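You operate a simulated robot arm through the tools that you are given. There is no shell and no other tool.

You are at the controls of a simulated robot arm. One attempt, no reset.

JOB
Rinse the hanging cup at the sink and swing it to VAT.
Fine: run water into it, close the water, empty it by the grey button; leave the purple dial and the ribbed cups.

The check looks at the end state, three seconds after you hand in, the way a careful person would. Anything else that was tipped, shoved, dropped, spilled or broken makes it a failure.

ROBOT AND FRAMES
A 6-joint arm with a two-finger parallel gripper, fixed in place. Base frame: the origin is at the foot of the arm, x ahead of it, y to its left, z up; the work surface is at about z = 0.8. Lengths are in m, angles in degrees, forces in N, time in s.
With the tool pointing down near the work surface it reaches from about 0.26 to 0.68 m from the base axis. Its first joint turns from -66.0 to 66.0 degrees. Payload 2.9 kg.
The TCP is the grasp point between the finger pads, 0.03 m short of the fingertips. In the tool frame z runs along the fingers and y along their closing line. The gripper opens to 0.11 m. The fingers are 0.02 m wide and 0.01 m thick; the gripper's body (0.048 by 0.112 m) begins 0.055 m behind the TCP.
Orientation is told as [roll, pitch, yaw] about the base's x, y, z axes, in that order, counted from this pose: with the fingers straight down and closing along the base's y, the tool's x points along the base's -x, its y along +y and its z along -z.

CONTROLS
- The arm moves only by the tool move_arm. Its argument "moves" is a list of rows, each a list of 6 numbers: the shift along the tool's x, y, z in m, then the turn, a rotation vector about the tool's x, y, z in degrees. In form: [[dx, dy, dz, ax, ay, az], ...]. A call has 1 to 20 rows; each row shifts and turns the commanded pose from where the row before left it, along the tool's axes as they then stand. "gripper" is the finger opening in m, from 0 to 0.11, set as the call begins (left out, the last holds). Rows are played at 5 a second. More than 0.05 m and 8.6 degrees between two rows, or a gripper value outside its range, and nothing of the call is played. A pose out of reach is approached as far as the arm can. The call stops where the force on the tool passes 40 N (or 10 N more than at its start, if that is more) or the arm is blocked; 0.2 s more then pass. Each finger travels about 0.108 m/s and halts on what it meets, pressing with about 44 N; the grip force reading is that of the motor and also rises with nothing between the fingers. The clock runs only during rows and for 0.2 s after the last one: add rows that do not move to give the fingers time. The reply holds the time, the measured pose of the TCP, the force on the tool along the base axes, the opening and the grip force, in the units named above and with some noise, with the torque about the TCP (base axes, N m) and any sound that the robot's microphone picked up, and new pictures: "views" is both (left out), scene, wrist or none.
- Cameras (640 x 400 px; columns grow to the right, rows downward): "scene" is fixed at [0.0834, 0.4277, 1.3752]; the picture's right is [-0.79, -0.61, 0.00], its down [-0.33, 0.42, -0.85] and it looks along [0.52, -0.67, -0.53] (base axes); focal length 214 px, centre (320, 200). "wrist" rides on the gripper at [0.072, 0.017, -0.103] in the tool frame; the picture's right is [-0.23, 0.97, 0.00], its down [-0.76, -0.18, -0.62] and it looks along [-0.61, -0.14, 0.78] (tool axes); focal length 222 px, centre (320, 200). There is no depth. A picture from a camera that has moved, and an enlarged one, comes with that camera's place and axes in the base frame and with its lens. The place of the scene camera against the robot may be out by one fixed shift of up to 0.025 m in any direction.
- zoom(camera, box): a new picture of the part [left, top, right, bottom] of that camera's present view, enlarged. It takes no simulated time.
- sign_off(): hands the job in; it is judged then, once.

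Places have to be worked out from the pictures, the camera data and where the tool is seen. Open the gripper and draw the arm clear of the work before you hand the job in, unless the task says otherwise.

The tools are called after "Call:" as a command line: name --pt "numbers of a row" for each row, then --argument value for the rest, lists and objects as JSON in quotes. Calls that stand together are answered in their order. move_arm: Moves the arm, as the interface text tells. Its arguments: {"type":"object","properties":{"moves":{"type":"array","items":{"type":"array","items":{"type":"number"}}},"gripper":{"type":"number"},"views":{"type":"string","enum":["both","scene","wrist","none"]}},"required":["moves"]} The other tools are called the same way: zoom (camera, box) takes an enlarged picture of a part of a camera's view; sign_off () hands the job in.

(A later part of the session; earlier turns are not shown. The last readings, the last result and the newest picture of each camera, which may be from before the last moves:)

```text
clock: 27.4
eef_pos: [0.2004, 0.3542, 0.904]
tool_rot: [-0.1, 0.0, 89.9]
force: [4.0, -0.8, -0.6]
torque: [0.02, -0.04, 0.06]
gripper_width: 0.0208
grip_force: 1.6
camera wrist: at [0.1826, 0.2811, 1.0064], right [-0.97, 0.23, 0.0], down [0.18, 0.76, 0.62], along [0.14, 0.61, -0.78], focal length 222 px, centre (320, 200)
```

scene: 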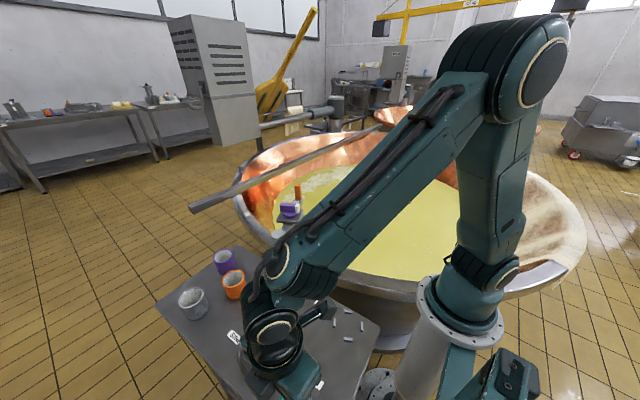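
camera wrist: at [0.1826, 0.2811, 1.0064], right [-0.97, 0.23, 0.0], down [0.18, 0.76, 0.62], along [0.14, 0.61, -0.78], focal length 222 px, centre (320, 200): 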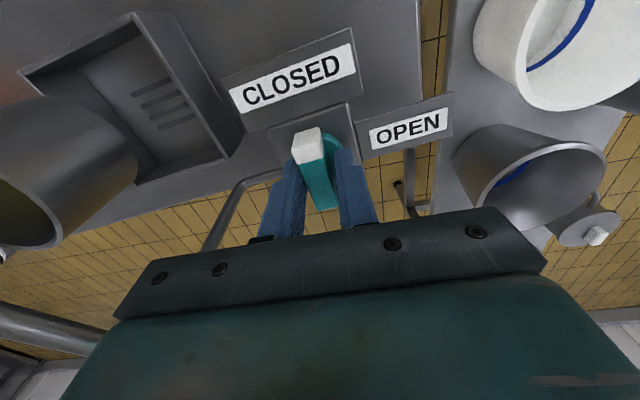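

The bar is held with a light contact. I'll turn it clockwise seen from above, toward OPEN, in 6° steps.

Call:
move_arm --pt "0 0 0 0 0 6" --pt "0 0 0 0 0 6" --pt "0 0 0 0 0 6" --pt "0 0 0 0 0 6" --pt "0 0 0 0 0 6" --pt "0 0 0 0 0 6" --pt "0 0 0 0 0 0" --gripper 0.021

```text
clock: 29.0
eef_pos: [0.2005, 0.352, 0.9042]
tool_rot: [-0.1, 0.0, 53.9]
force: [1.0, -0.5, -1.0]
torque: [0.02, -0.03, 0.04]
gripper_width: 0.0218
grip_force: 0.5
camera wrist: at [0.1437, 0.3037, 1.0072], right [-0.65, 0.76, 0.0], down [0.59, 0.51, 0.62], along [0.47, 0.41, -0.78], focal length 222 px, centre (320, 200)
```

scene: 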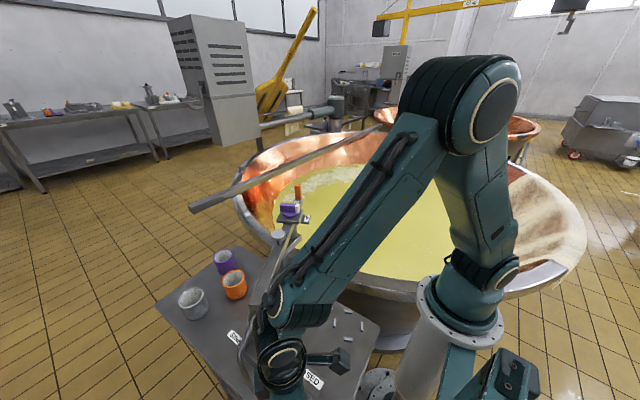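
wrist: 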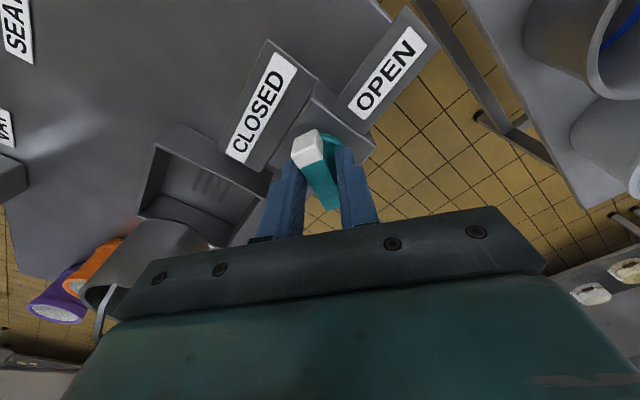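

The lever is turning smoothly at about 36°. I'll continue toward OPEN.

Call:
move_arm --pt "0 0 0 0 0 6" --pt "0 0 0 0 0 6" --pt "0 0 0 0 0 6" --pt "0 0 0 0 0 6" --pt "0 0 0 0 0 6" --pt "0 0 0 0 0 6" --pt "0 0 0 0 0 6" --pt "0 0 0 0 0 6" --pt "0 0 0 0 0 0"

Call:
zoom --camera "wrist" --box '[0, 100, 260, 400]'

Call:
zoom --camera "scene" --box '[220, 290, 330, 390]'

```text
clock: 31.0
eef_pos: [0.2008, 0.3537, 0.9035]
tool_rot: [-0.1, -0.2, 5.7]
force: [-0.2, 3.3, 0.0]
torque: [0.12, -0.02, 0.06]
gripper_width: 0.0227
grip_force: 1.3
camera wrist: at [0.1266, 0.3625, 1.0065], right [0.13, 0.99, 0.0], down [0.77, -0.1, 0.62], along [0.62, -0.08, -0.78], focal length 222 px, centre (320, 200)
```

scene: 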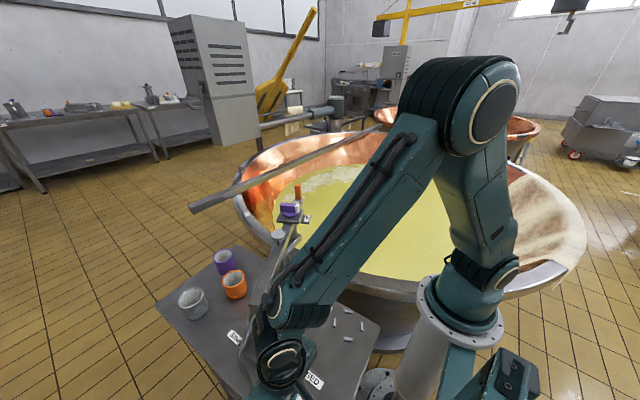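
wrist: 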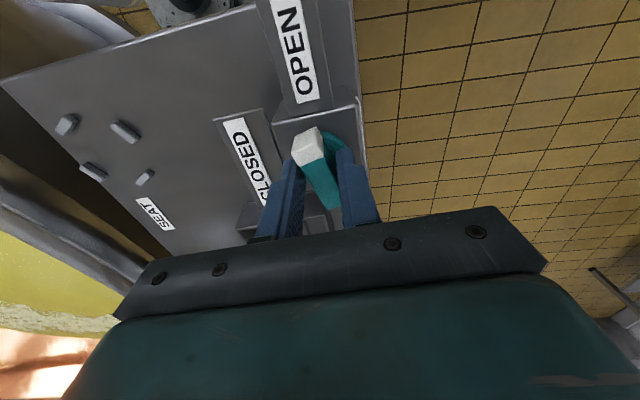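

```text
1.33 times, centred on (130, 250) of wrist
camera zoom: at [0.1266, 0.3625, 1.0065], right [0.13, 0.99, 0.0], down [0.77, -0.1, 0.62], along [0.62, -0.08, -0.78], focal length 296 px, centre (573, 133)
```

zoom: 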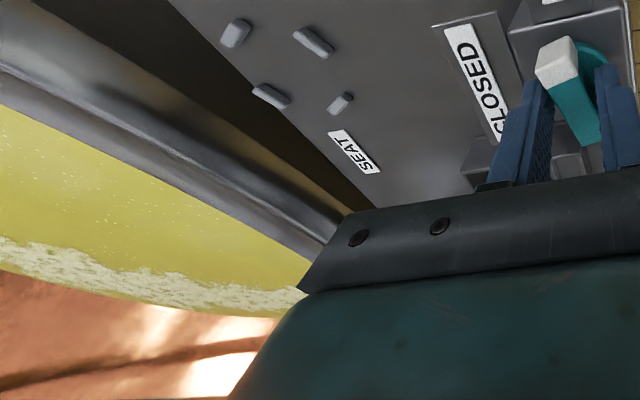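

```text
4.00 times, centred on (275, 340) of scene
camera zoom: at [0.0834, 0.4278, 1.3751], right [-0.79, -0.61, 0.0], down [-0.33, 0.42, -0.85], along [0.52, -0.67, -0.53], focal length 858 px, centre (500, -360)
```

zoom: 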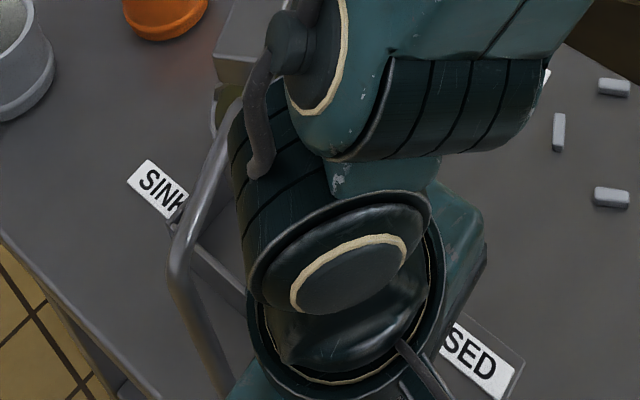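

The lever is nearly at OPEN. I'll turn the last few degrees and see whether water is heard or seen.

Call:
move_arm --pt "0 0 0 0 0 3" --pt "0 0 0 0 0 3" --pt "0 0 0 0 0 2" --pt "0 0 0 0 0 0"

Call:
zoom --camera "wrist" --box '[250, 0, 400, 220]'

```text
clock: 32.0
eef_pos: [0.2006, 0.3526, 0.9031]
tool_rot: [0.0, -0.2, -2.1]
force: [0.5, 1.4, 0.6]
torque: [0.06, 0.0, 0.04]
gripper_width: 0.0221
grip_force: 1.0
camera wrist: at [0.1283, 0.3721, 1.0066], right [0.26, 0.96, 0.0], down [0.75, -0.21, 0.62], along [0.6, -0.16, -0.78], focal length 222 px, centre (320, 200)
```

scene: 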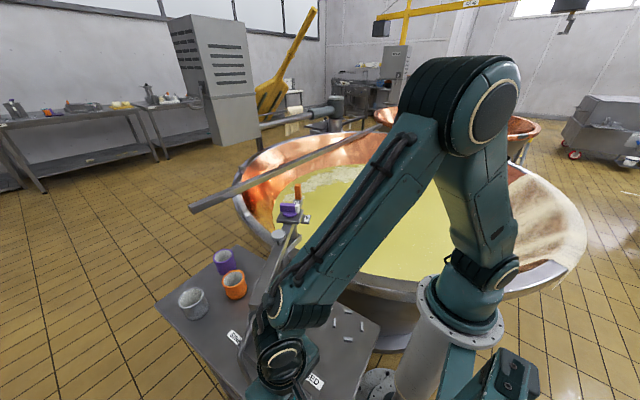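
wrist: 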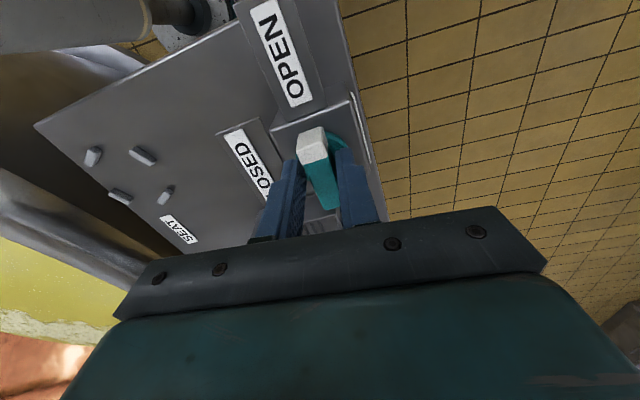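

```text
1.82 times, centred on (325, 110) of wrist
camera zoom: at [0.1283, 0.3721, 1.0066], right [0.26, 0.96, 0.0], down [0.75, -0.21, 0.62], along [0.6, -0.16, -0.78], focal length 404 px, centre (311, 364)
```

zoom: 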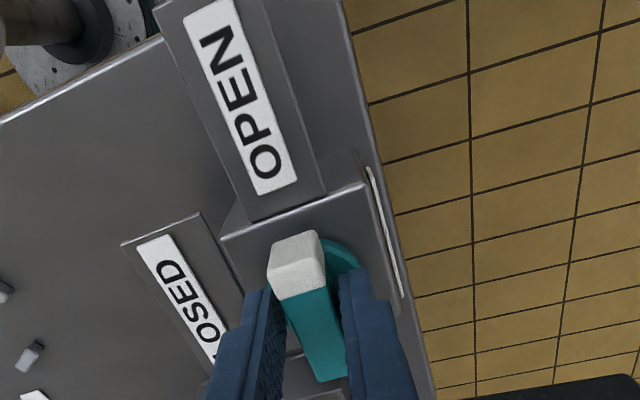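

The pointer is on OPEN, but no water sound was reported. I'll release and rise with a partial yaw to see the spout and cup.

Call:
move_arm --pt "0 0 0 0 0 0" --pt "0 0 -0.03 0 0 0" --pt "0 0 -0.04 0 0 -8" --pt "0 0 -0.04 0 0 -8" --pt "0 0 -0.04 0 0 -8" --pt "0 0 -0.03 0 0 -8" --pt "0 0 0 0 0 -8" --pt "0 0 0 0 0 -8" --gripper 0.05

Call:
zoom --camera "wrist" --box '[80, 0, 340, 220]'

Call:
zoom --camera "scene" --box '[220, 290, 330, 390]'

```text
clock: 33.8
eef_pos: [0.2012, 0.3511, 1.0842]
tool_rot: [-0.1, -0.1, 46.0]
force: [-0.4, 0.5, -0.2]
torque: [0.01, 0.01, 0.01]
gripper_width: 0.05
grip_force: 0.0
camera wrist: at [0.1379, 0.3114, 1.1875], right [-0.54, 0.84, 0.0], down [0.66, 0.43, 0.62], along [0.52, 0.34, -0.78], focal length 222 px, centre (320, 200)
```

scene: 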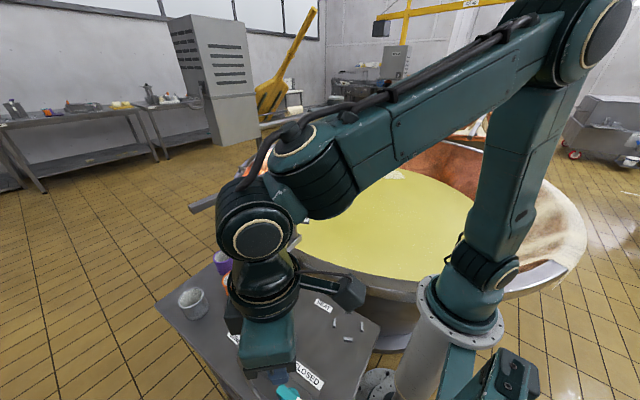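
wrist: 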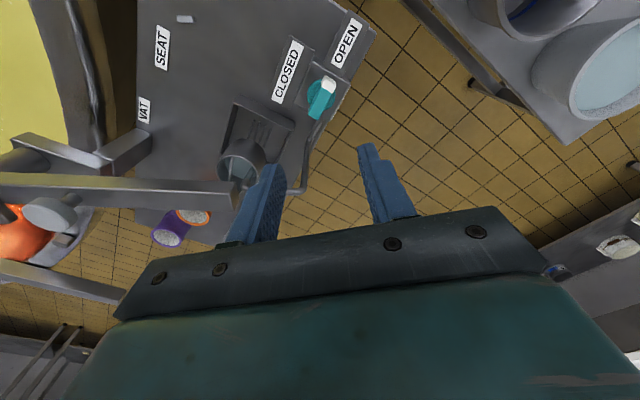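

```text
1.82 times, centred on (210, 110) of wrist
camera zoom: at [0.1379, 0.3114, 1.1875], right [-0.54, 0.84, 0.0], down [0.66, 0.43, 0.62], along [0.52, 0.34, -0.78], focal length 404 px, centre (520, 364)
```

zoom: 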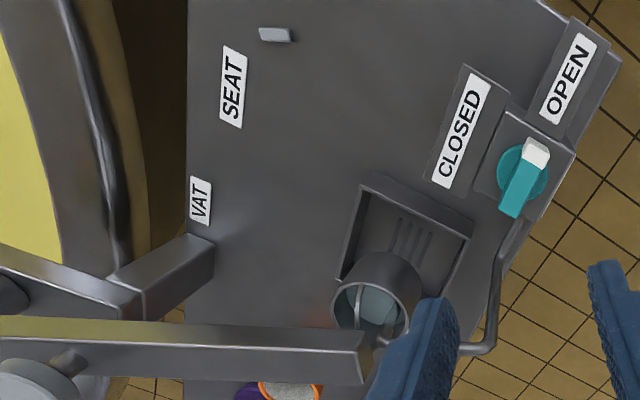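

```text
4.00 times, centred on (275, 340) of scene
camera zoom: at [0.0834, 0.4277, 1.3752], right [-0.79, -0.61, 0.0], down [-0.33, 0.42, -0.85], along [0.52, -0.67, -0.53], focal length 858 px, centre (500, -360)
```

zoom: 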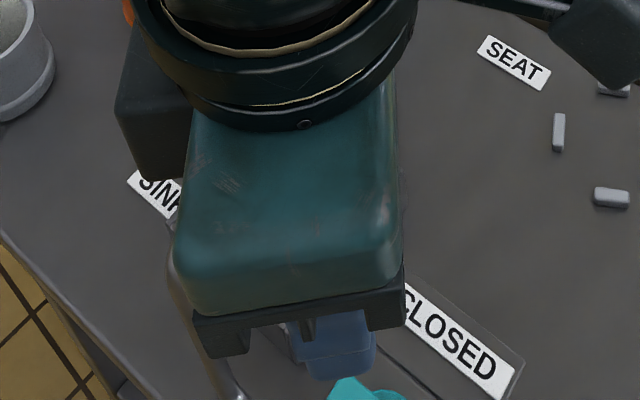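

The cup now holds clear water instead of the yellow liquid, so water did run in. I'll go back down to the lever right away and close it.

Call:
move_arm --pt "0 0 0 0 0 8" --pt "0 0 0 0 0 8" --pt "0 0 0.02 0 0 8" --pt "0 0 0.03 0 0 8" --pt "0 0 0.03 0 0 8" --pt "0 0.002 0.03 0 0 7" --pt "0 0 0.03 0 0 0" --pt "0 0 0.025 0 0 0" --pt "0 0 0.015 0 0 0" --pt "0 0 0 0 0 0" --gripper 0.05 --views "wrist"

```text
clock: 36.0
eef_pos: [0.2003, 0.3563, 0.9026]
tool_rot: [-0.1, -0.1, -1.0]
force: [1.1, -0.5, 0.0]
torque: [0.0, 0.01, -0.04]
gripper_width: 0.0501
grip_force: 0.1
camera wrist: at [0.1278, 0.3731, 1.0062], right [0.25, 0.97, 0.0], down [0.76, -0.19, 0.62], along [0.61, -0.15, -0.78], focal length 222 px, centre (320, 200)
```

wrist: 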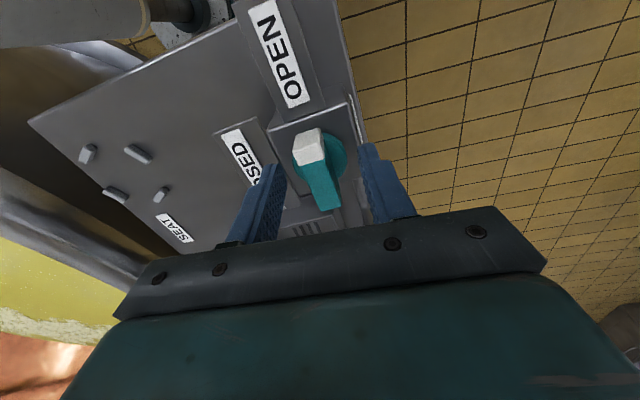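

The fingers straddle the bar in the OPEN position. I'll close on it and turn it back toward CLOSED.

Call:
move_arm --pt "0 -0.0015 0 0 0 0" --pt "0 0 0 0 0 0" --pt "0 0 0 0 0 -6" --pt "0 0 0 0 0 -6" --pt "0 0 0 0 0 -6" --pt "0 0 0 0 0 -6" --pt "0 0 0 0 0 -6" --pt "0 0 0 0 0 -6" --pt "0 0 0 0 0 -6" --pt "0 0 0 0 0 -6" --pt "0 0 0 0 0 -6" --pt "0 0 0 0 0 -6" --pt "0 0 0 0 0 -6" --pt "0 0 0 0 0 -6" --pt "0 0 0 0 0 -6" --pt "0 0 0 0 0 -6" --pt "0 0 0 0 0 0" --gripper 0.021

```text
clock: 39.6
eef_pos: [0.2006, 0.3545, 0.9016]
tool_rot: [-0.1, 0.0, 83.0]
force: [-0.1, -0.2, 0.1]
torque: [-0.01, 0.02, -0.01]
gripper_width: 0.021
grip_force: 0.0
camera wrist: at [0.1746, 0.2832, 1.0061], right [-0.94, 0.34, 0.0], down [0.27, 0.73, 0.62], along [0.22, 0.59, -0.78], focal length 222 px, centre (320, 200)
```

scene: 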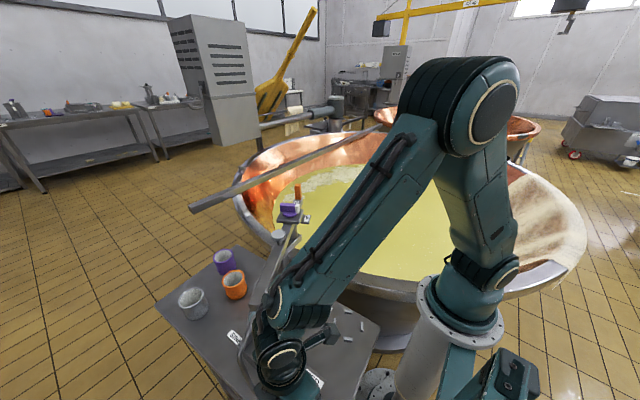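
wrist: 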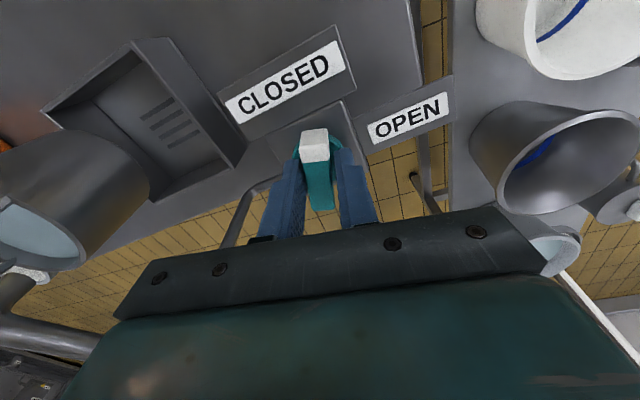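

The lever is close to CLOSED, and the cup at left holds clear water with no stream visible. I'll turn the last few degrees to match the starting angle and verify.

Call:
move_arm --pt "0 0 0 0 0 -4" --pt "0 0 0 0 0 -4" --pt "0 0 0 0 0 0" --views "wrist"

Call:
zoom --camera "wrist" --box '[0, 40, 380, 280]'

```text
clock: 40.4
eef_pos: [0.2023, 0.3534, 0.9024]
tool_rot: [-0.1, 0.0, 91.0]
force: [2.3, -1.3, -0.5]
torque: [-0.02, -0.03, 0.0]
gripper_width: 0.0217
grip_force: 0.8
camera wrist: at [0.1848, 0.2805, 1.0066], right [-0.98, 0.21, 0.0], down [0.16, 0.76, 0.62], along [0.13, 0.61, -0.78], focal length 222 px, centre (320, 200)
```

wrist: 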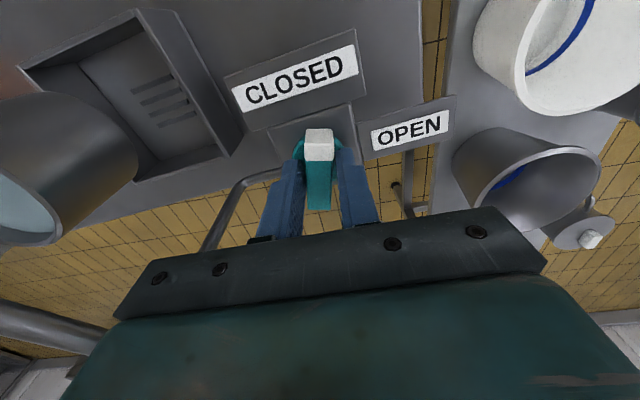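

```text
1.67 times, centred on (190, 160) of wrist
camera zoom: at [0.1848, 0.2805, 1.0066], right [-0.98, 0.21, 0.0], down [0.16, 0.76, 0.62], along [0.13, 0.61, -0.78], focal length 370 px, centre (537, 267)
```

zoom: 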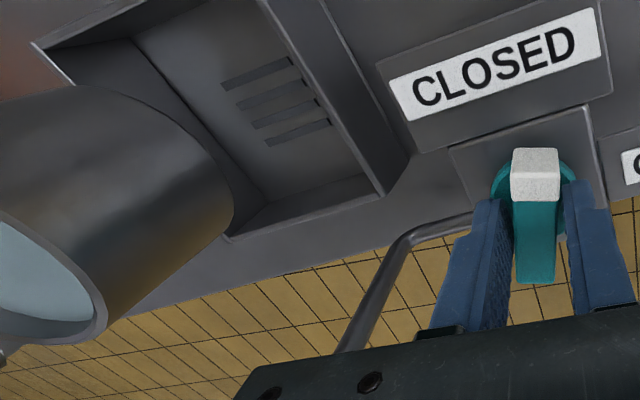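

Comparing with the start, the bar is lagging about 10° short of its original CLOSED angle because of cage slack. I'll close the fingers tighter to align it, then turn a few degrees further.

Call:
move_arm --pt "0 0 0 0 0 0" --pt "0 0 0 0 0 0" --pt "0 0 0 0 0 -3" --pt "0 0 0 0 0 -2" --pt "0 0 0 0 0 0" --gripper 0.017 --views "wrist"

Call:
zoom --camera "wrist" --box '[220, 40, 420, 240]'

```text
clock: 41.6
eef_pos: [0.2008, 0.3545, 0.9035]
tool_rot: [-0.1, -0.1, 96.1]
force: [3.8, 0.3, 1.3]
torque: [0.04, -0.05, -0.06]
gripper_width: 0.019
grip_force: 1.8
camera wrist: at [0.1908, 0.2793, 1.0065], right [-0.99, 0.12, 0.0], down [0.1, 0.78, 0.62], along [0.08, 0.62, -0.78], focal length 222 px, centre (320, 200)
```

wrist: 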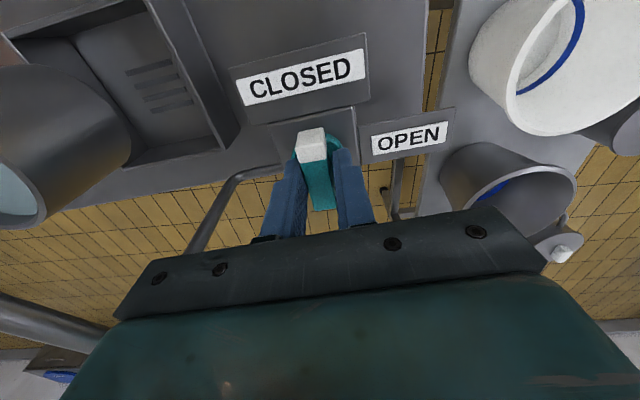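

```text
2.00 times, centred on (320, 140) of wrist
camera zoom: at [0.1908, 0.2793, 1.0065], right [-0.99, 0.12, 0.0], down [0.1, 0.78, 0.62], along [0.08, 0.62, -0.78], focal length 444 px, centre (320, 320)
```

zoom: 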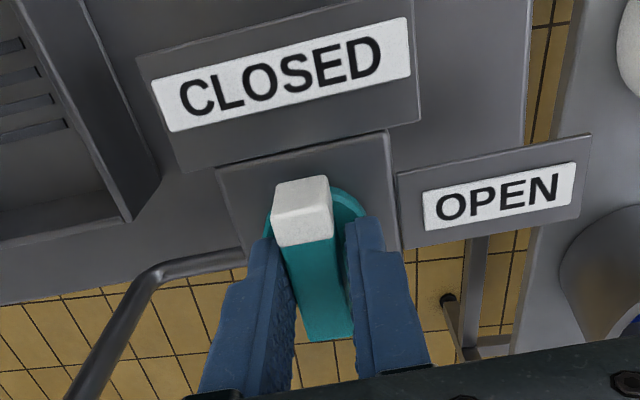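

The bar is now within a couple of degrees of its original CLOSED angle. I'll nudge 2° more against the slack, then release and rise while looking at the cup.

Call:
move_arm --pt "0 0 0 0 0 -2" --pt "0 0 0 0 0 0" --views "none"

Call:
move_arm --pt "0 0 0 0 0 0" --pt "0 0 0 0 0 0" --pt "0 0 -0.03 0 0 0" --pt "0 0 -0.04 0 0 0" --pt "0 0 -0.04 0 0 0" --pt "0 0 -0.04 0 0 0" --pt "0 0 -0.04 0 0 0" --pt "0 0 0 0 0 0" --gripper 0.05

Call:
zoom --camera "wrist" --box '[160, 0, 400, 170]'

```text
clock: 42.2
eef_pos: [0.201, 0.3541, 0.903]
tool_rot: [-0.1, 0.1, 98.0]
force: [4.3, -0.8, 0.1]
torque: [-0.05, 0.01, -0.05]
gripper_width: 0.019
grip_force: 1.9
```

```text
clock: 44.0
eef_pos: [0.2026, 0.3561, 1.0949]
tool_rot: [-0.1, 0.0, 97.9]
force: [-0.9, -0.3, 0.5]
torque: [-0.01, -0.01, -0.02]
gripper_width: 0.0505
grip_force: 0.0
camera wrist: at [0.1945, 0.2812, 1.1984], right [-1.0, 0.09, 0.0], down [0.07, 0.78, 0.62], along [0.06, 0.62, -0.78], focal length 222 px, centre (320, 200)
```

scene: 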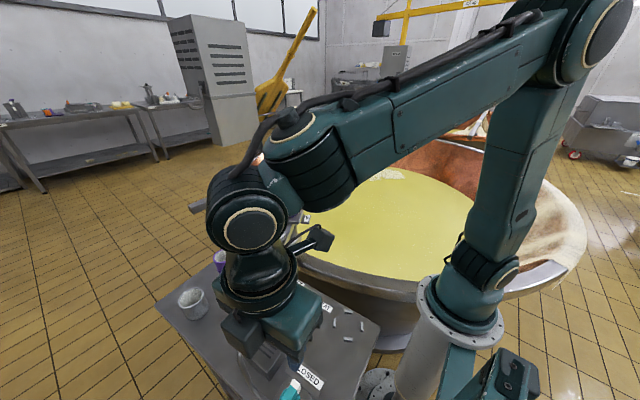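
wrist: 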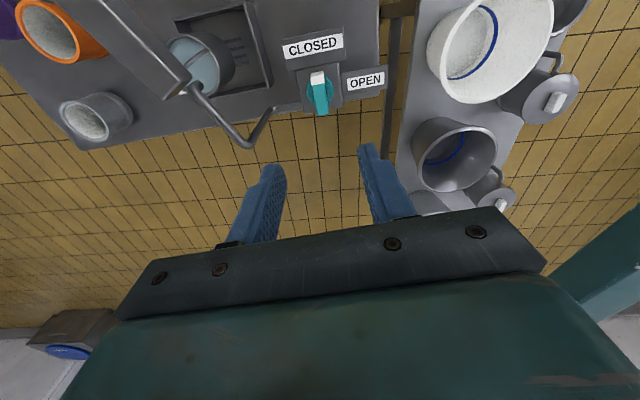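

```text
2.35 times, centred on (280, 85) of wrist
camera zoom: at [0.1945, 0.2812, 1.1984], right [-1.0, 0.09, 0.0], down [0.07, 0.78, 0.62], along [0.06, 0.62, -0.78], focal length 523 px, centre (414, 471)
```

zoom: 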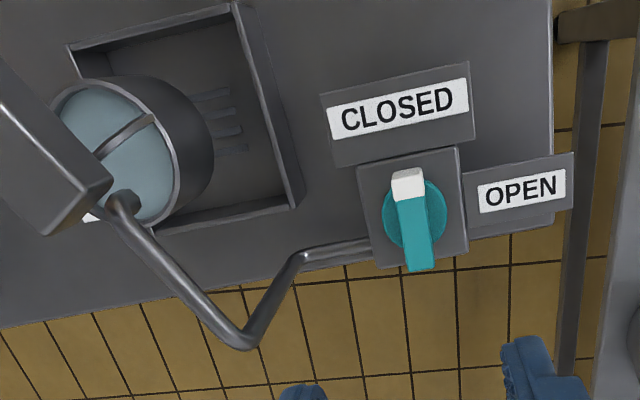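

The water is closed with no stream from the spout, and the cup is filled with clear water. Next I'll move above the grey button, now at about (0.405, 0.172), with the fingers closed.

Call:
move_arm --pt "0 0 -0.03 0 0 0" --pt "0.03505 -0.02913 0 0 0 0" --pt "0.03505 -0.02913 0 0 0 0" --pt "0.03505 -0.02913 0 0 0 0" --pt "0.03505 -0.02913 0 0 0 0" --pt "0.03505 -0.02913 0 0 0 0" --pt "0.03505 -0.02913 0 0 0 0" --pt "0 0 0 0 0 0" --gripper 0.0

Call:
zoom --camera "scene" --box '[210, 180, 350, 390]'

```text
clock: 45.8
eef_pos: [0.4027, 0.1683, 1.1212]
tool_rot: [-0.1, -0.1, 97.9]
force: [0.7, -0.4, 0.1]
torque: [0.02, 0.0, 0.01]
gripper_width: 0.0
grip_force: 38.7
camera wrist: at [0.3954, 0.0936, 1.2246], right [-1.0, 0.09, 0.0], down [0.07, 0.78, 0.62], along [0.06, 0.62, -0.78], focal length 222 px, centre (320, 200)
```

scene: 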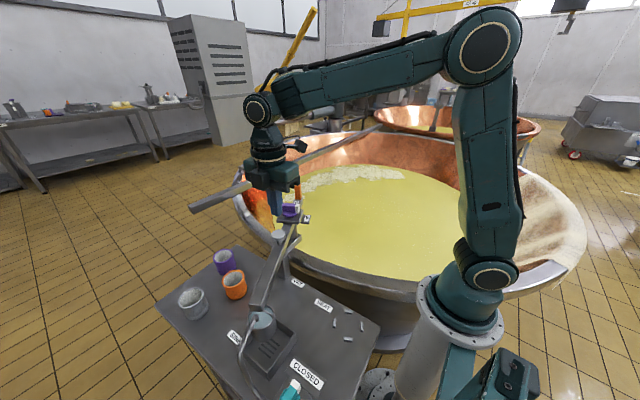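
wrist: 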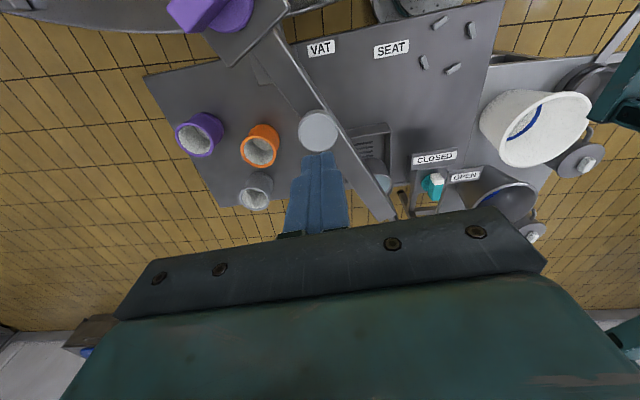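

```text
1.90 times, centred on (280, 285) of scene
camera zoom: at [0.0835, 0.4277, 1.3752], right [-0.79, -0.61, 0.0], down [-0.33, 0.42, -0.85], along [0.52, -0.67, -0.53], focal length 408 px, centre (396, 38)
```

zoom: 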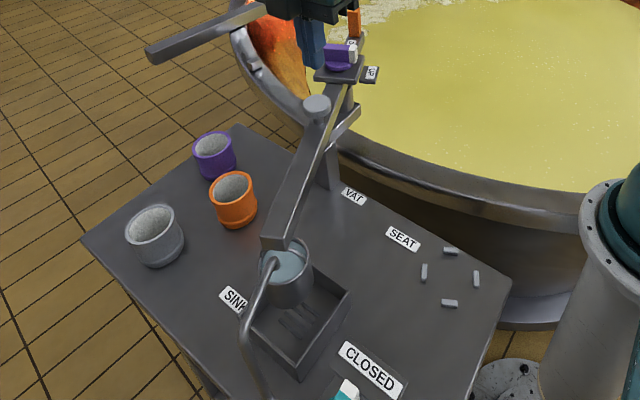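

The wrist view puts the button at about (0.405, 0.168), right under the closed fingertips. I'll come down to near contact and then press in small steps.

Call:
move_arm --pt "0 -0.001 0.03 0 0 0" --pt "0 -0.001 0.022 0 0 0" --pt "0 0 0.004 0 0 0" --pt "0 0 0.003 0 0 0" --pt "0 0 0.003 0 0 0" --pt "0 0 0 0 0 0"

Call:
zoom --camera "scene" --box '[210, 180, 350, 390]'

```text
clock: 47.2
eef_pos: [0.4046, 0.1709, 1.0622]
tool_rot: [-0.1, 0.0, 98.0]
force: [0.3, 0.2, 0.6]
torque: [0.04, 0.0, 0.01]
gripper_width: 0.0002
grip_force: 37.8
camera wrist: at [0.3966, 0.0957, 1.1648], right [-1.0, 0.09, 0.0], down [0.07, 0.78, 0.62], along [0.06, 0.62, -0.78], focal length 222 px, centre (320, 200)
```

scene: 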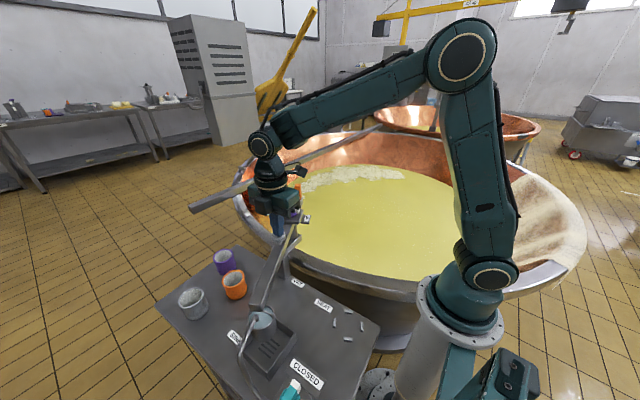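
wrist: 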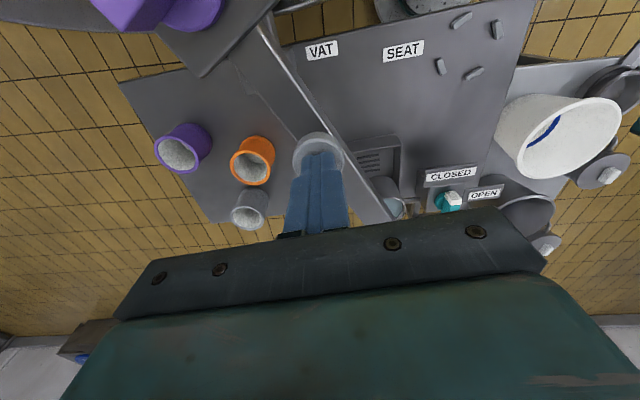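

```text
1.90 times, centred on (280, 285) of scene
camera zoom: at [0.0834, 0.4277, 1.3752], right [-0.79, -0.61, 0.0], down [-0.33, 0.42, -0.85], along [0.52, -0.67, -0.53], focal length 408 px, centre (396, 38)
```

zoom: 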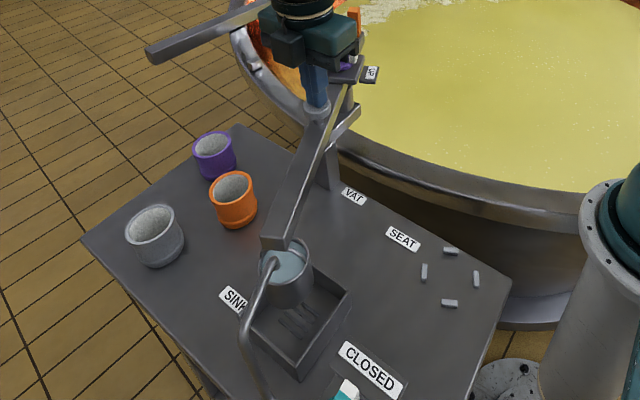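

The fingertip is just above the button cap with no force yet. I'll press further in 3 mm steps.

Call:
move_arm --pt "0 0 0.003 0 0 0" --pt "0 0 0.003 0 0 0" --pt "0 0 0.003 0 0 0" --pt "0 0 0 0 0 0" --views "scene"

Call:
zoom --camera "scene" --box '[210, 180, 350, 390]'

```text
clock: 48.2
eef_pos: [0.4047, 0.1688, 1.0526]
tool_rot: [-0.1, 0.1, 98.0]
force: [0.2, 1.4, 1.9]
torque: [0.04, -0.02, 0.04]
gripper_width: 0.0
grip_force: 37.4
heard: click
```

scene: 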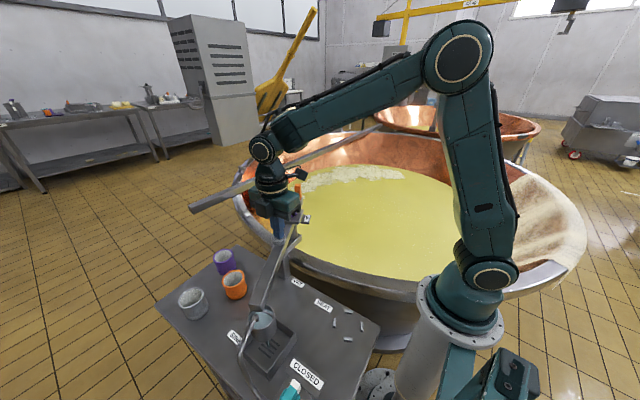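

```text
1.90 times, centred on (280, 285) of scene
camera zoom: at [0.0834, 0.4277, 1.3752], right [-0.79, -0.61, 0.0], down [-0.33, 0.42, -0.85], along [0.52, -0.67, -0.53], focal length 408 px, centre (396, 38)
```

zoom: 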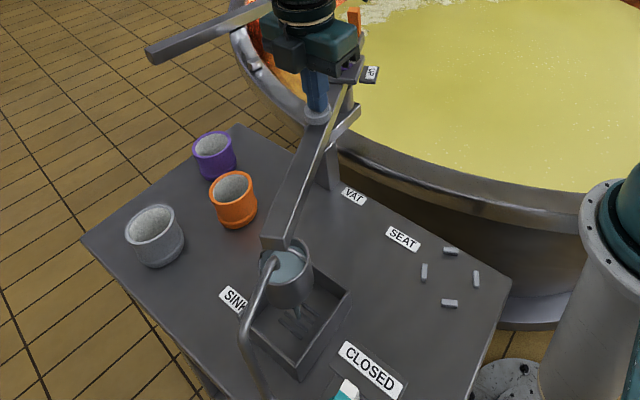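

I heard a click, and something is starting to come out below the cup into the sink. I'll hold the button and watch it drain.

Call:
move_arm --pt "0 0 0 0 0 0" --pt "0 0 0 0 0 0" --pt "0 0 0 0 0 0" --pt "0 0 0 0 0 0" --pt "0 0 0 0 0 0" --pt "0 0 0 0 0 0" --pt "0 0 0 0 0 0" --pt "0 0 0 0 0 0" --views "none"

Call:
zoom --camera "scene" --box '[230, 290, 320, 370]'

```text
clock: 50.0
eef_pos: [0.4034, 0.1706, 1.0534]
tool_rot: [-0.1, 0.0, 97.9]
force: [0.7, -0.4, 1.7]
torque: [-0.01, -0.01, -0.01]
gripper_width: 0.0
grip_force: 36.9
```

```text
5.00 times, centred on (275, 330) of scene
camera zoom: at [0.0834, 0.4277, 1.3752], right [-0.79, -0.61, 0.0], down [-0.33, 0.42, -0.85], along [0.52, -0.67, -0.53], focal length 1072 px, centre (545, -450)
```

zoom: 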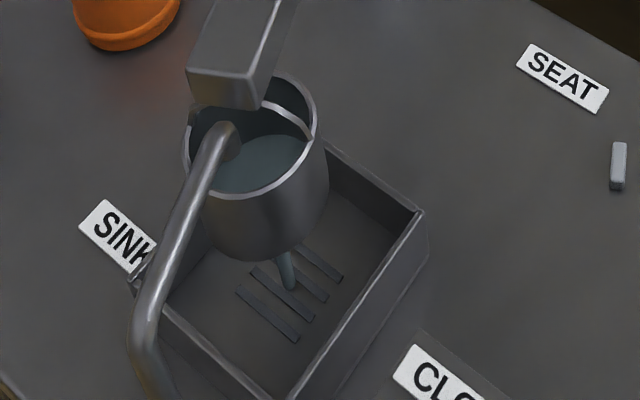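

The cup is draining through its bottom into the sink and the level is dropping. I'll keep holding the button.

Call:
move_arm --pt "0 0 0 0 0 0" --pt "0 0 0 0 0 0" --pt "0 0 0 0 0 0" --pt "0 0 0 0 0 0" --pt "0 0 0 0 0 0" --pt "0 0 0 0 0 0" --pt "0 0 0 0 0 0" --pt "0 0 0 0 0 0" --pt "0 0 0 0 0 0" --pt "0 0 0 0 0 0" --pt "0 0 0 0 0 0" --pt "0 0 0 0 0 0" --pt "0 0 0 0 0 0" --pt "0 0 0 0 0 0" --pt "0 0 0 0 0 0" --views "none"

Call:
zoom --camera "scene" --box '[230, 290, 320, 370]'

```text
clock: 53.2
eef_pos: [0.4037, 0.1698, 1.0538]
tool_rot: [0.0, 0.0, 97.9]
force: [-0.7, 0.2, 2.2]
torque: [0.01, -0.01, -0.02]
gripper_width: 0.0
grip_force: 37.8
```

```text
5.00 times, centred on (275, 330) of scene
camera zoom: at [0.0834, 0.4277, 1.3752], right [-0.79, -0.61, 0.0], down [-0.33, 0.42, -0.85], along [0.52, -0.67, -0.53], focal length 1072 px, centre (545, -450)
```

zoom: 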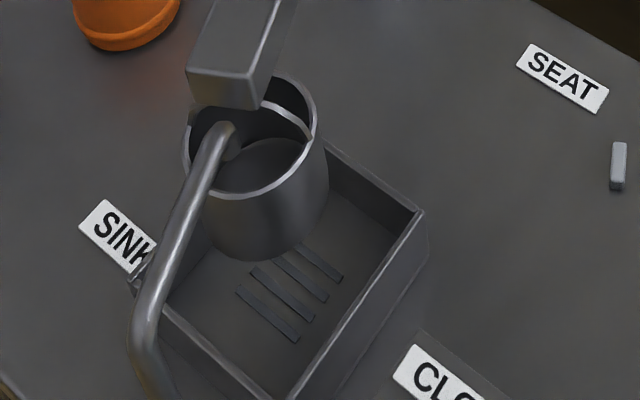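

The cup looks empty and the stream has stopped. I'll hold a moment longer for the last drops and then lift off the button.

Call:
move_arm --pt "0 0 0 0 0 0" --pt "0 0 0 0 0 0" --pt "0 0 0 0 0 0" --pt "0 0 0 0 0 0" --pt "0 0 0 0 0 0" --pt "0 0 -0.01 0 0 0" --pt "0 0 -0.03 0 0 0" --pt "0 0 -0.03 0 0 0" --pt "0 0 0 0 0 0"

Call:
zoom --camera "scene" --box '[230, 210, 340, 370]'

```text
clock: 55.2
eef_pos: [0.4034, 0.171, 1.1234]
tool_rot: [-0.1, -0.1, 97.9]
force: [-0.5, 0.2, 0.0]
torque: [-0.01, 0.0, -0.04]
gripper_width: 0.0001
grip_force: 38.3
camera wrist: at [0.3959, 0.0953, 1.2263], right [-1.0, 0.09, 0.0], down [0.07, 0.78, 0.62], along [0.06, 0.62, -0.78], focal length 222 px, centre (320, 200)
```

scene: 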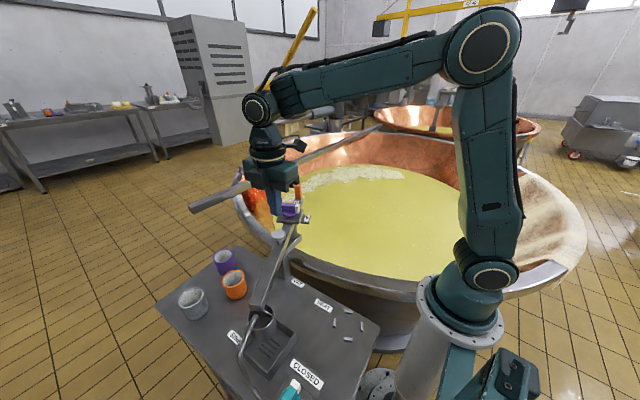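
wrist: 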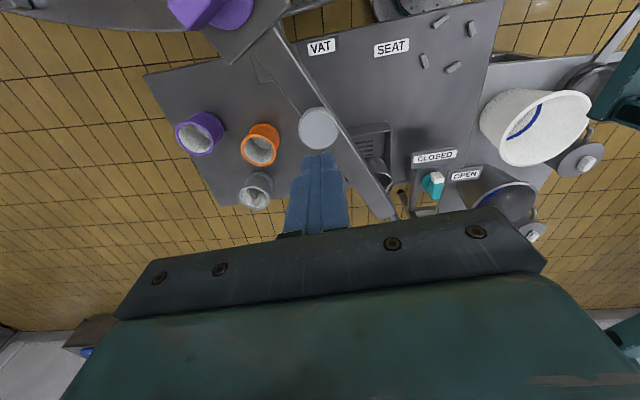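

```text
2.50 times, centred on (285, 290) of scene
camera zoom: at [0.0834, 0.4277, 1.3752], right [-0.79, -0.61, 0.0], down [-0.33, 0.42, -0.85], along [0.52, -0.67, -0.53], focal length 536 px, centre (408, -25)
```

zoom: 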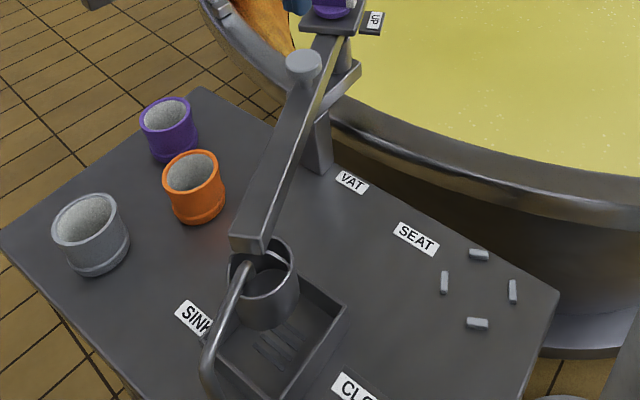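

The cup is empty and the button has sprung back up. I'll rotate the tool back to yaw about -63° so the fingers can straddle the boom again.

Call:
move_arm --pt "0 0 0 0 0 8.05" --pt "0 0 0 0 0 8.05" --pt "0 0 0 0 0 8.05" --pt "0 0 0 0 0 8.05" --pt "0 0 0 0 0 8.05" --pt "0 0 0 0 0 8.05" --pt "0 0 0 0 0 8.05" --pt "0 0 0 0 0 8.05" --pt "0 0 0 0 0 8.05" --pt "0 0 0 0 0 8.05" --pt "0 0 0 0 0 8.05" --pt "0 0 0 0 0 8.05" --pt "0 0 0 0 0 8.05" --pt "0 0 0 0 0 8.05" --pt "0 0 0 0 0 8.05" --pt "0 0 0 0 0 8.05" --pt "0 0 0 0 0 8.05" --pt "0 0 0 0 0 8.05" --pt "0 0 0 0 0 8.05" --pt "0 0 0 0 0 8.05" --gripper 0.08

```text
clock: 59.4
eef_pos: [0.405, 0.1703, 1.1231]
tool_rot: [0.1, -0.1, -63.2]
force: [0.3, -0.1, -0.9]
torque: [0.0, 0.02, -0.01]
gripper_width: 0.0799
grip_force: 0.1
camera wrist: at [0.3859, 0.2419, 1.2262], right [0.97, 0.24, 0.0], down [0.18, -0.76, 0.62], along [0.15, -0.61, -0.78], focal length 222 px, centre (320, 200)
```

scene: 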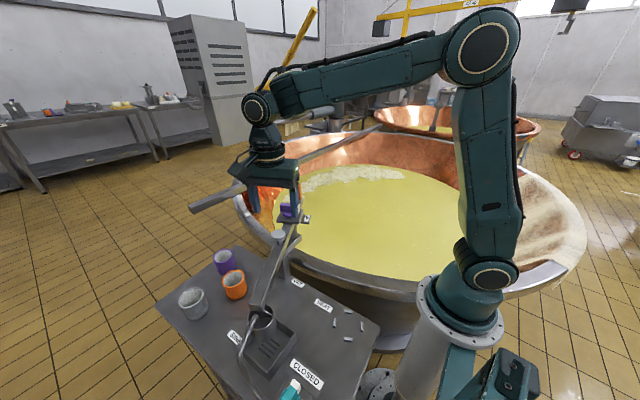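
wrist: 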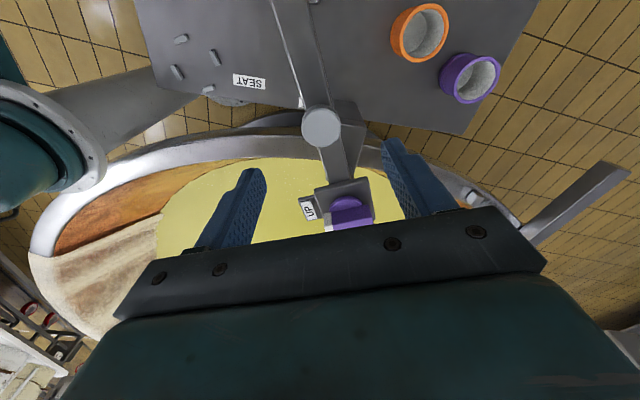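

I'll shift outward along the boom to radius ≈0.165 and descend to straddle it again.

Call:
move_arm --pt "0.028 -0.001 0 0 0 0" --pt "0.028 -0.001 0 0 0 0" --pt "0 0 0.035 0 0 0" --pt "0 0 0.035 0 0 0" --pt "0 0 0.035 0 0 0" --pt "0 0 0.031 0 0 0" --pt "0 0 0 0 0 0"

```text
clock: 61.0
eef_pos: [0.3743, 0.2194, 0.9866]
tool_rot: [0.1, -0.1, -63.1]
force: [-0.6, -0.3, -0.6]
torque: [-0.02, 0.01, -0.02]
gripper_width: 0.0803
grip_force: 0.0
camera wrist: at [0.3554, 0.291, 1.0896], right [0.97, 0.24, 0.0], down [0.19, -0.76, 0.62], along [0.15, -0.61, -0.78], focal length 222 px, centre (320, 200)
```

scene: 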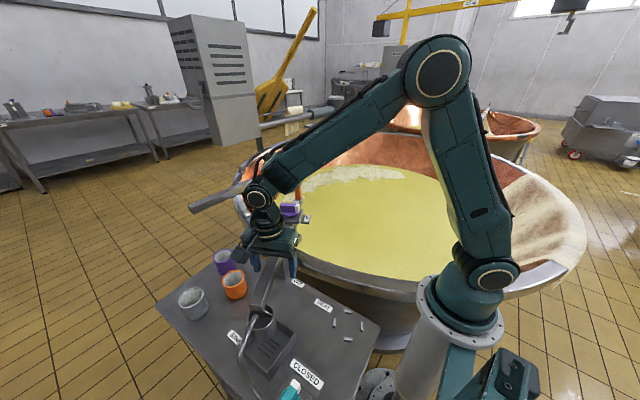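
wrist: 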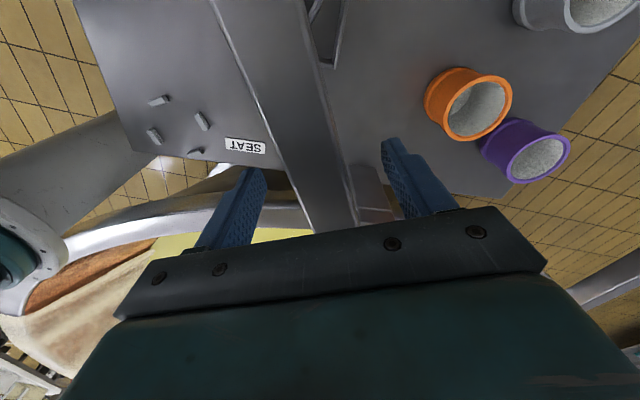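

The boom is between the fingers. I'll cage it and start swinging back the other way (counter-clockwise, past SEAT toward the vat), slowly out of the detent first.

Call:
move_arm --pt "0 0 0 0 0 0" --pt "0 0 0 0 0 0" --pt "-0.0001 -0.0058 0 0 0 -2" --pt "-0.0001 -0.0058 0 0 0 -2" --pt "-0.0001 -0.0058 0 0 0 -2" --pt "-0.0001 -0.0058 0 0 0 -2" --pt "-0.0001 -0.0058 0 0 0 -2" --pt "0 0 0 0 0 0" --gripper 0.042

```text
clock: 62.8
eef_pos: [0.352, 0.2045, 0.9871]
tool_rot: [0.1, -0.1, -53.1]
force: [0.2, 0.2, 0.3]
torque: [0.0, 0.02, 0.03]
gripper_width: 0.042
grip_force: 0.1
camera wrist: at [0.3213, 0.2708, 1.0904], right [0.91, 0.4, 0.0], down [0.31, -0.72, 0.62], along [0.25, -0.57, -0.78], focal length 222 px, centre (320, 200)
```

scene: 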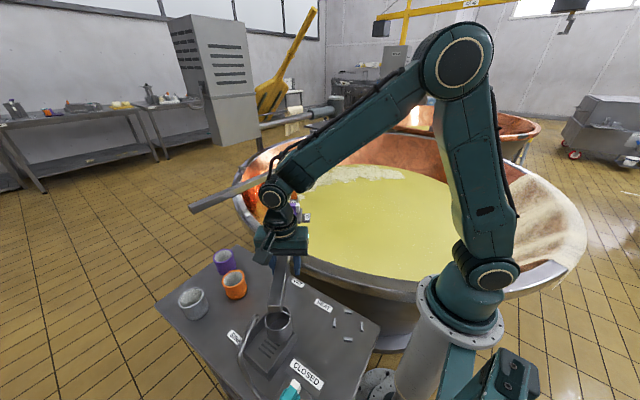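
wrist: 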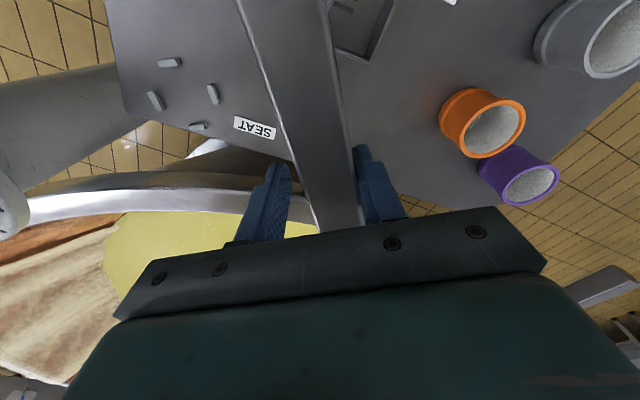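

The boom left the sink smoothly. I'll continue at 3° per row back past the SEAT region.

Call:
move_arm --pt "-0.0002 -0.0087 0 0 0 -3" --pt "-0.0002 -0.0087 0 0 0 -3" --pt "-0.0002 -0.0087 0 0 0 -3" --pt "-0.0002 -0.0087 0 0 0 -3" --pt "-0.0002 -0.0087 0 0 0 -3" --pt "-0.0002 -0.0087 0 0 0 -3" --pt "-0.0002 -0.0087 0 0 0 -3" --pt "-0.0002 -0.0087 0 0 0 -3" --pt "-0.0002 -0.0087 0 0 0 -3" --pt "-0.0002 -0.0087 0 0 0 -3" --pt "-0.0002 -0.0087 0 0 0 -3" --pt "-0.0002 -0.0087 0 0 0 -3" --pt "-0.0002 -0.0087 0 0 0 -3" --pt "0 0 0 0 0 0"

```text
clock: 65.8
eef_pos: [0.2928, 0.1128, 0.9869]
tool_rot: [0.0, 0.0, -13.9]
force: [0.1, 0.3, -1.1]
torque: [0.0, 0.02, 0.0]
gripper_width: 0.0421
grip_force: 0.0
camera wrist: at [0.2245, 0.1452, 1.09], right [0.46, 0.89, 0.0], down [0.69, -0.36, 0.62], along [0.56, -0.28, -0.78], focal length 222 px, centre (320, 200)
```

scene: 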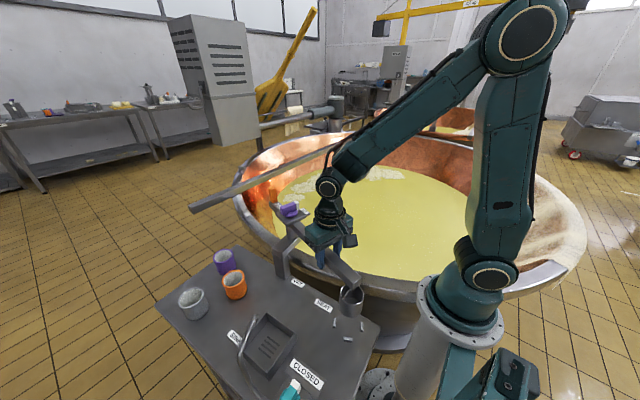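
wrist: 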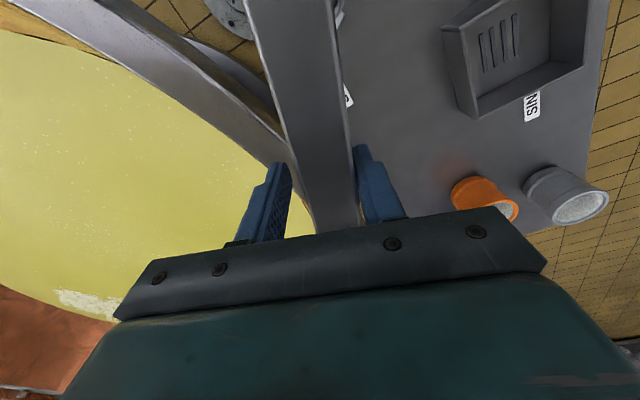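

I'm back past SEAT at about 166° and moving freely. I'll continue in shorter segments, watching the cup against the vat rim and the robot's base.

Call:
move_arm --pt "-0.0002 -0.0087 0 0 0 -3" --pt "-0.0002 -0.0087 0 0 0 -3" --pt "-0.0002 -0.0087 0 0 0 -3" --pt "-0.0002 -0.0087 0 0 0 -3" --pt "-0.0002 -0.0087 0 0 0 -3" --pt "-0.0002 -0.0087 0 0 0 -3" --pt "0 0 0 0 0 0"

Call:
zoom --camera "scene" --box '[260, 190, 480, 370]'

```text
clock: 67.4
eef_pos: [0.2877, 0.0605, 0.9877]
tool_rot: [0.0, -0.1, 3.9]
force: [0.2, 0.0, 0.1]
torque: [0.01, 0.0, 0.01]
gripper_width: 0.0422
grip_force: 0.1
camera wrist: at [0.2128, 0.0713, 1.0896], right [0.16, 0.99, 0.0], down [0.77, -0.12, 0.62], along [0.62, -0.1, -0.78], focal length 222 px, centre (320, 200)
```

scene: 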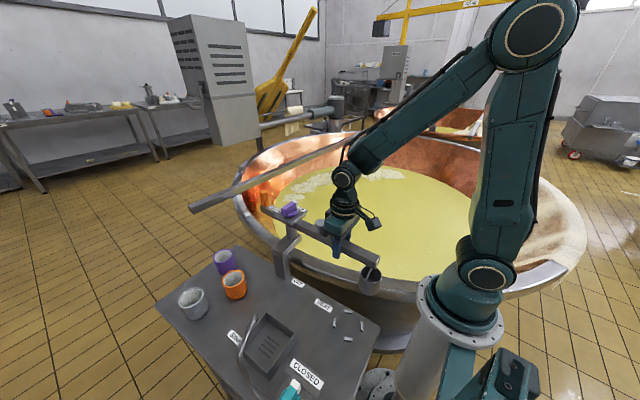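
wrist: 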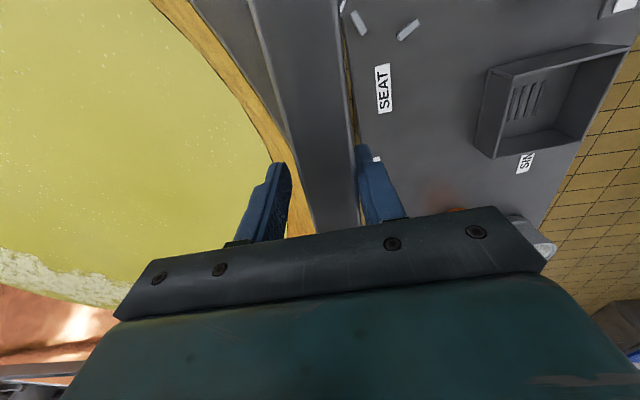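

```text
2.22 times, centred on (370, 280) of scene
camera zoom: at [0.0834, 0.4277, 1.3752], right [-0.79, -0.61, 0.0], down [-0.33, 0.42, -0.85], along [0.52, -0.67, -0.53], focal length 477 px, centre (209, 22)
```

zoom: 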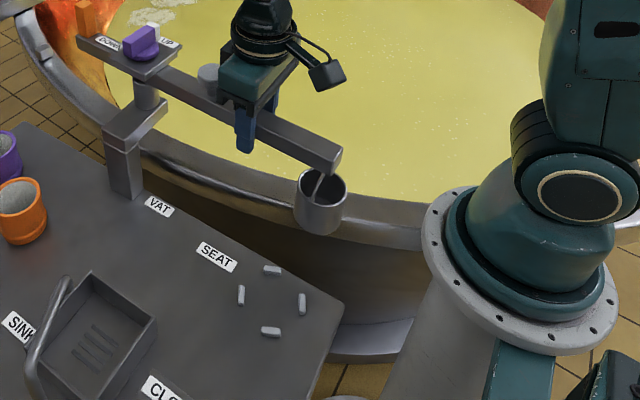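

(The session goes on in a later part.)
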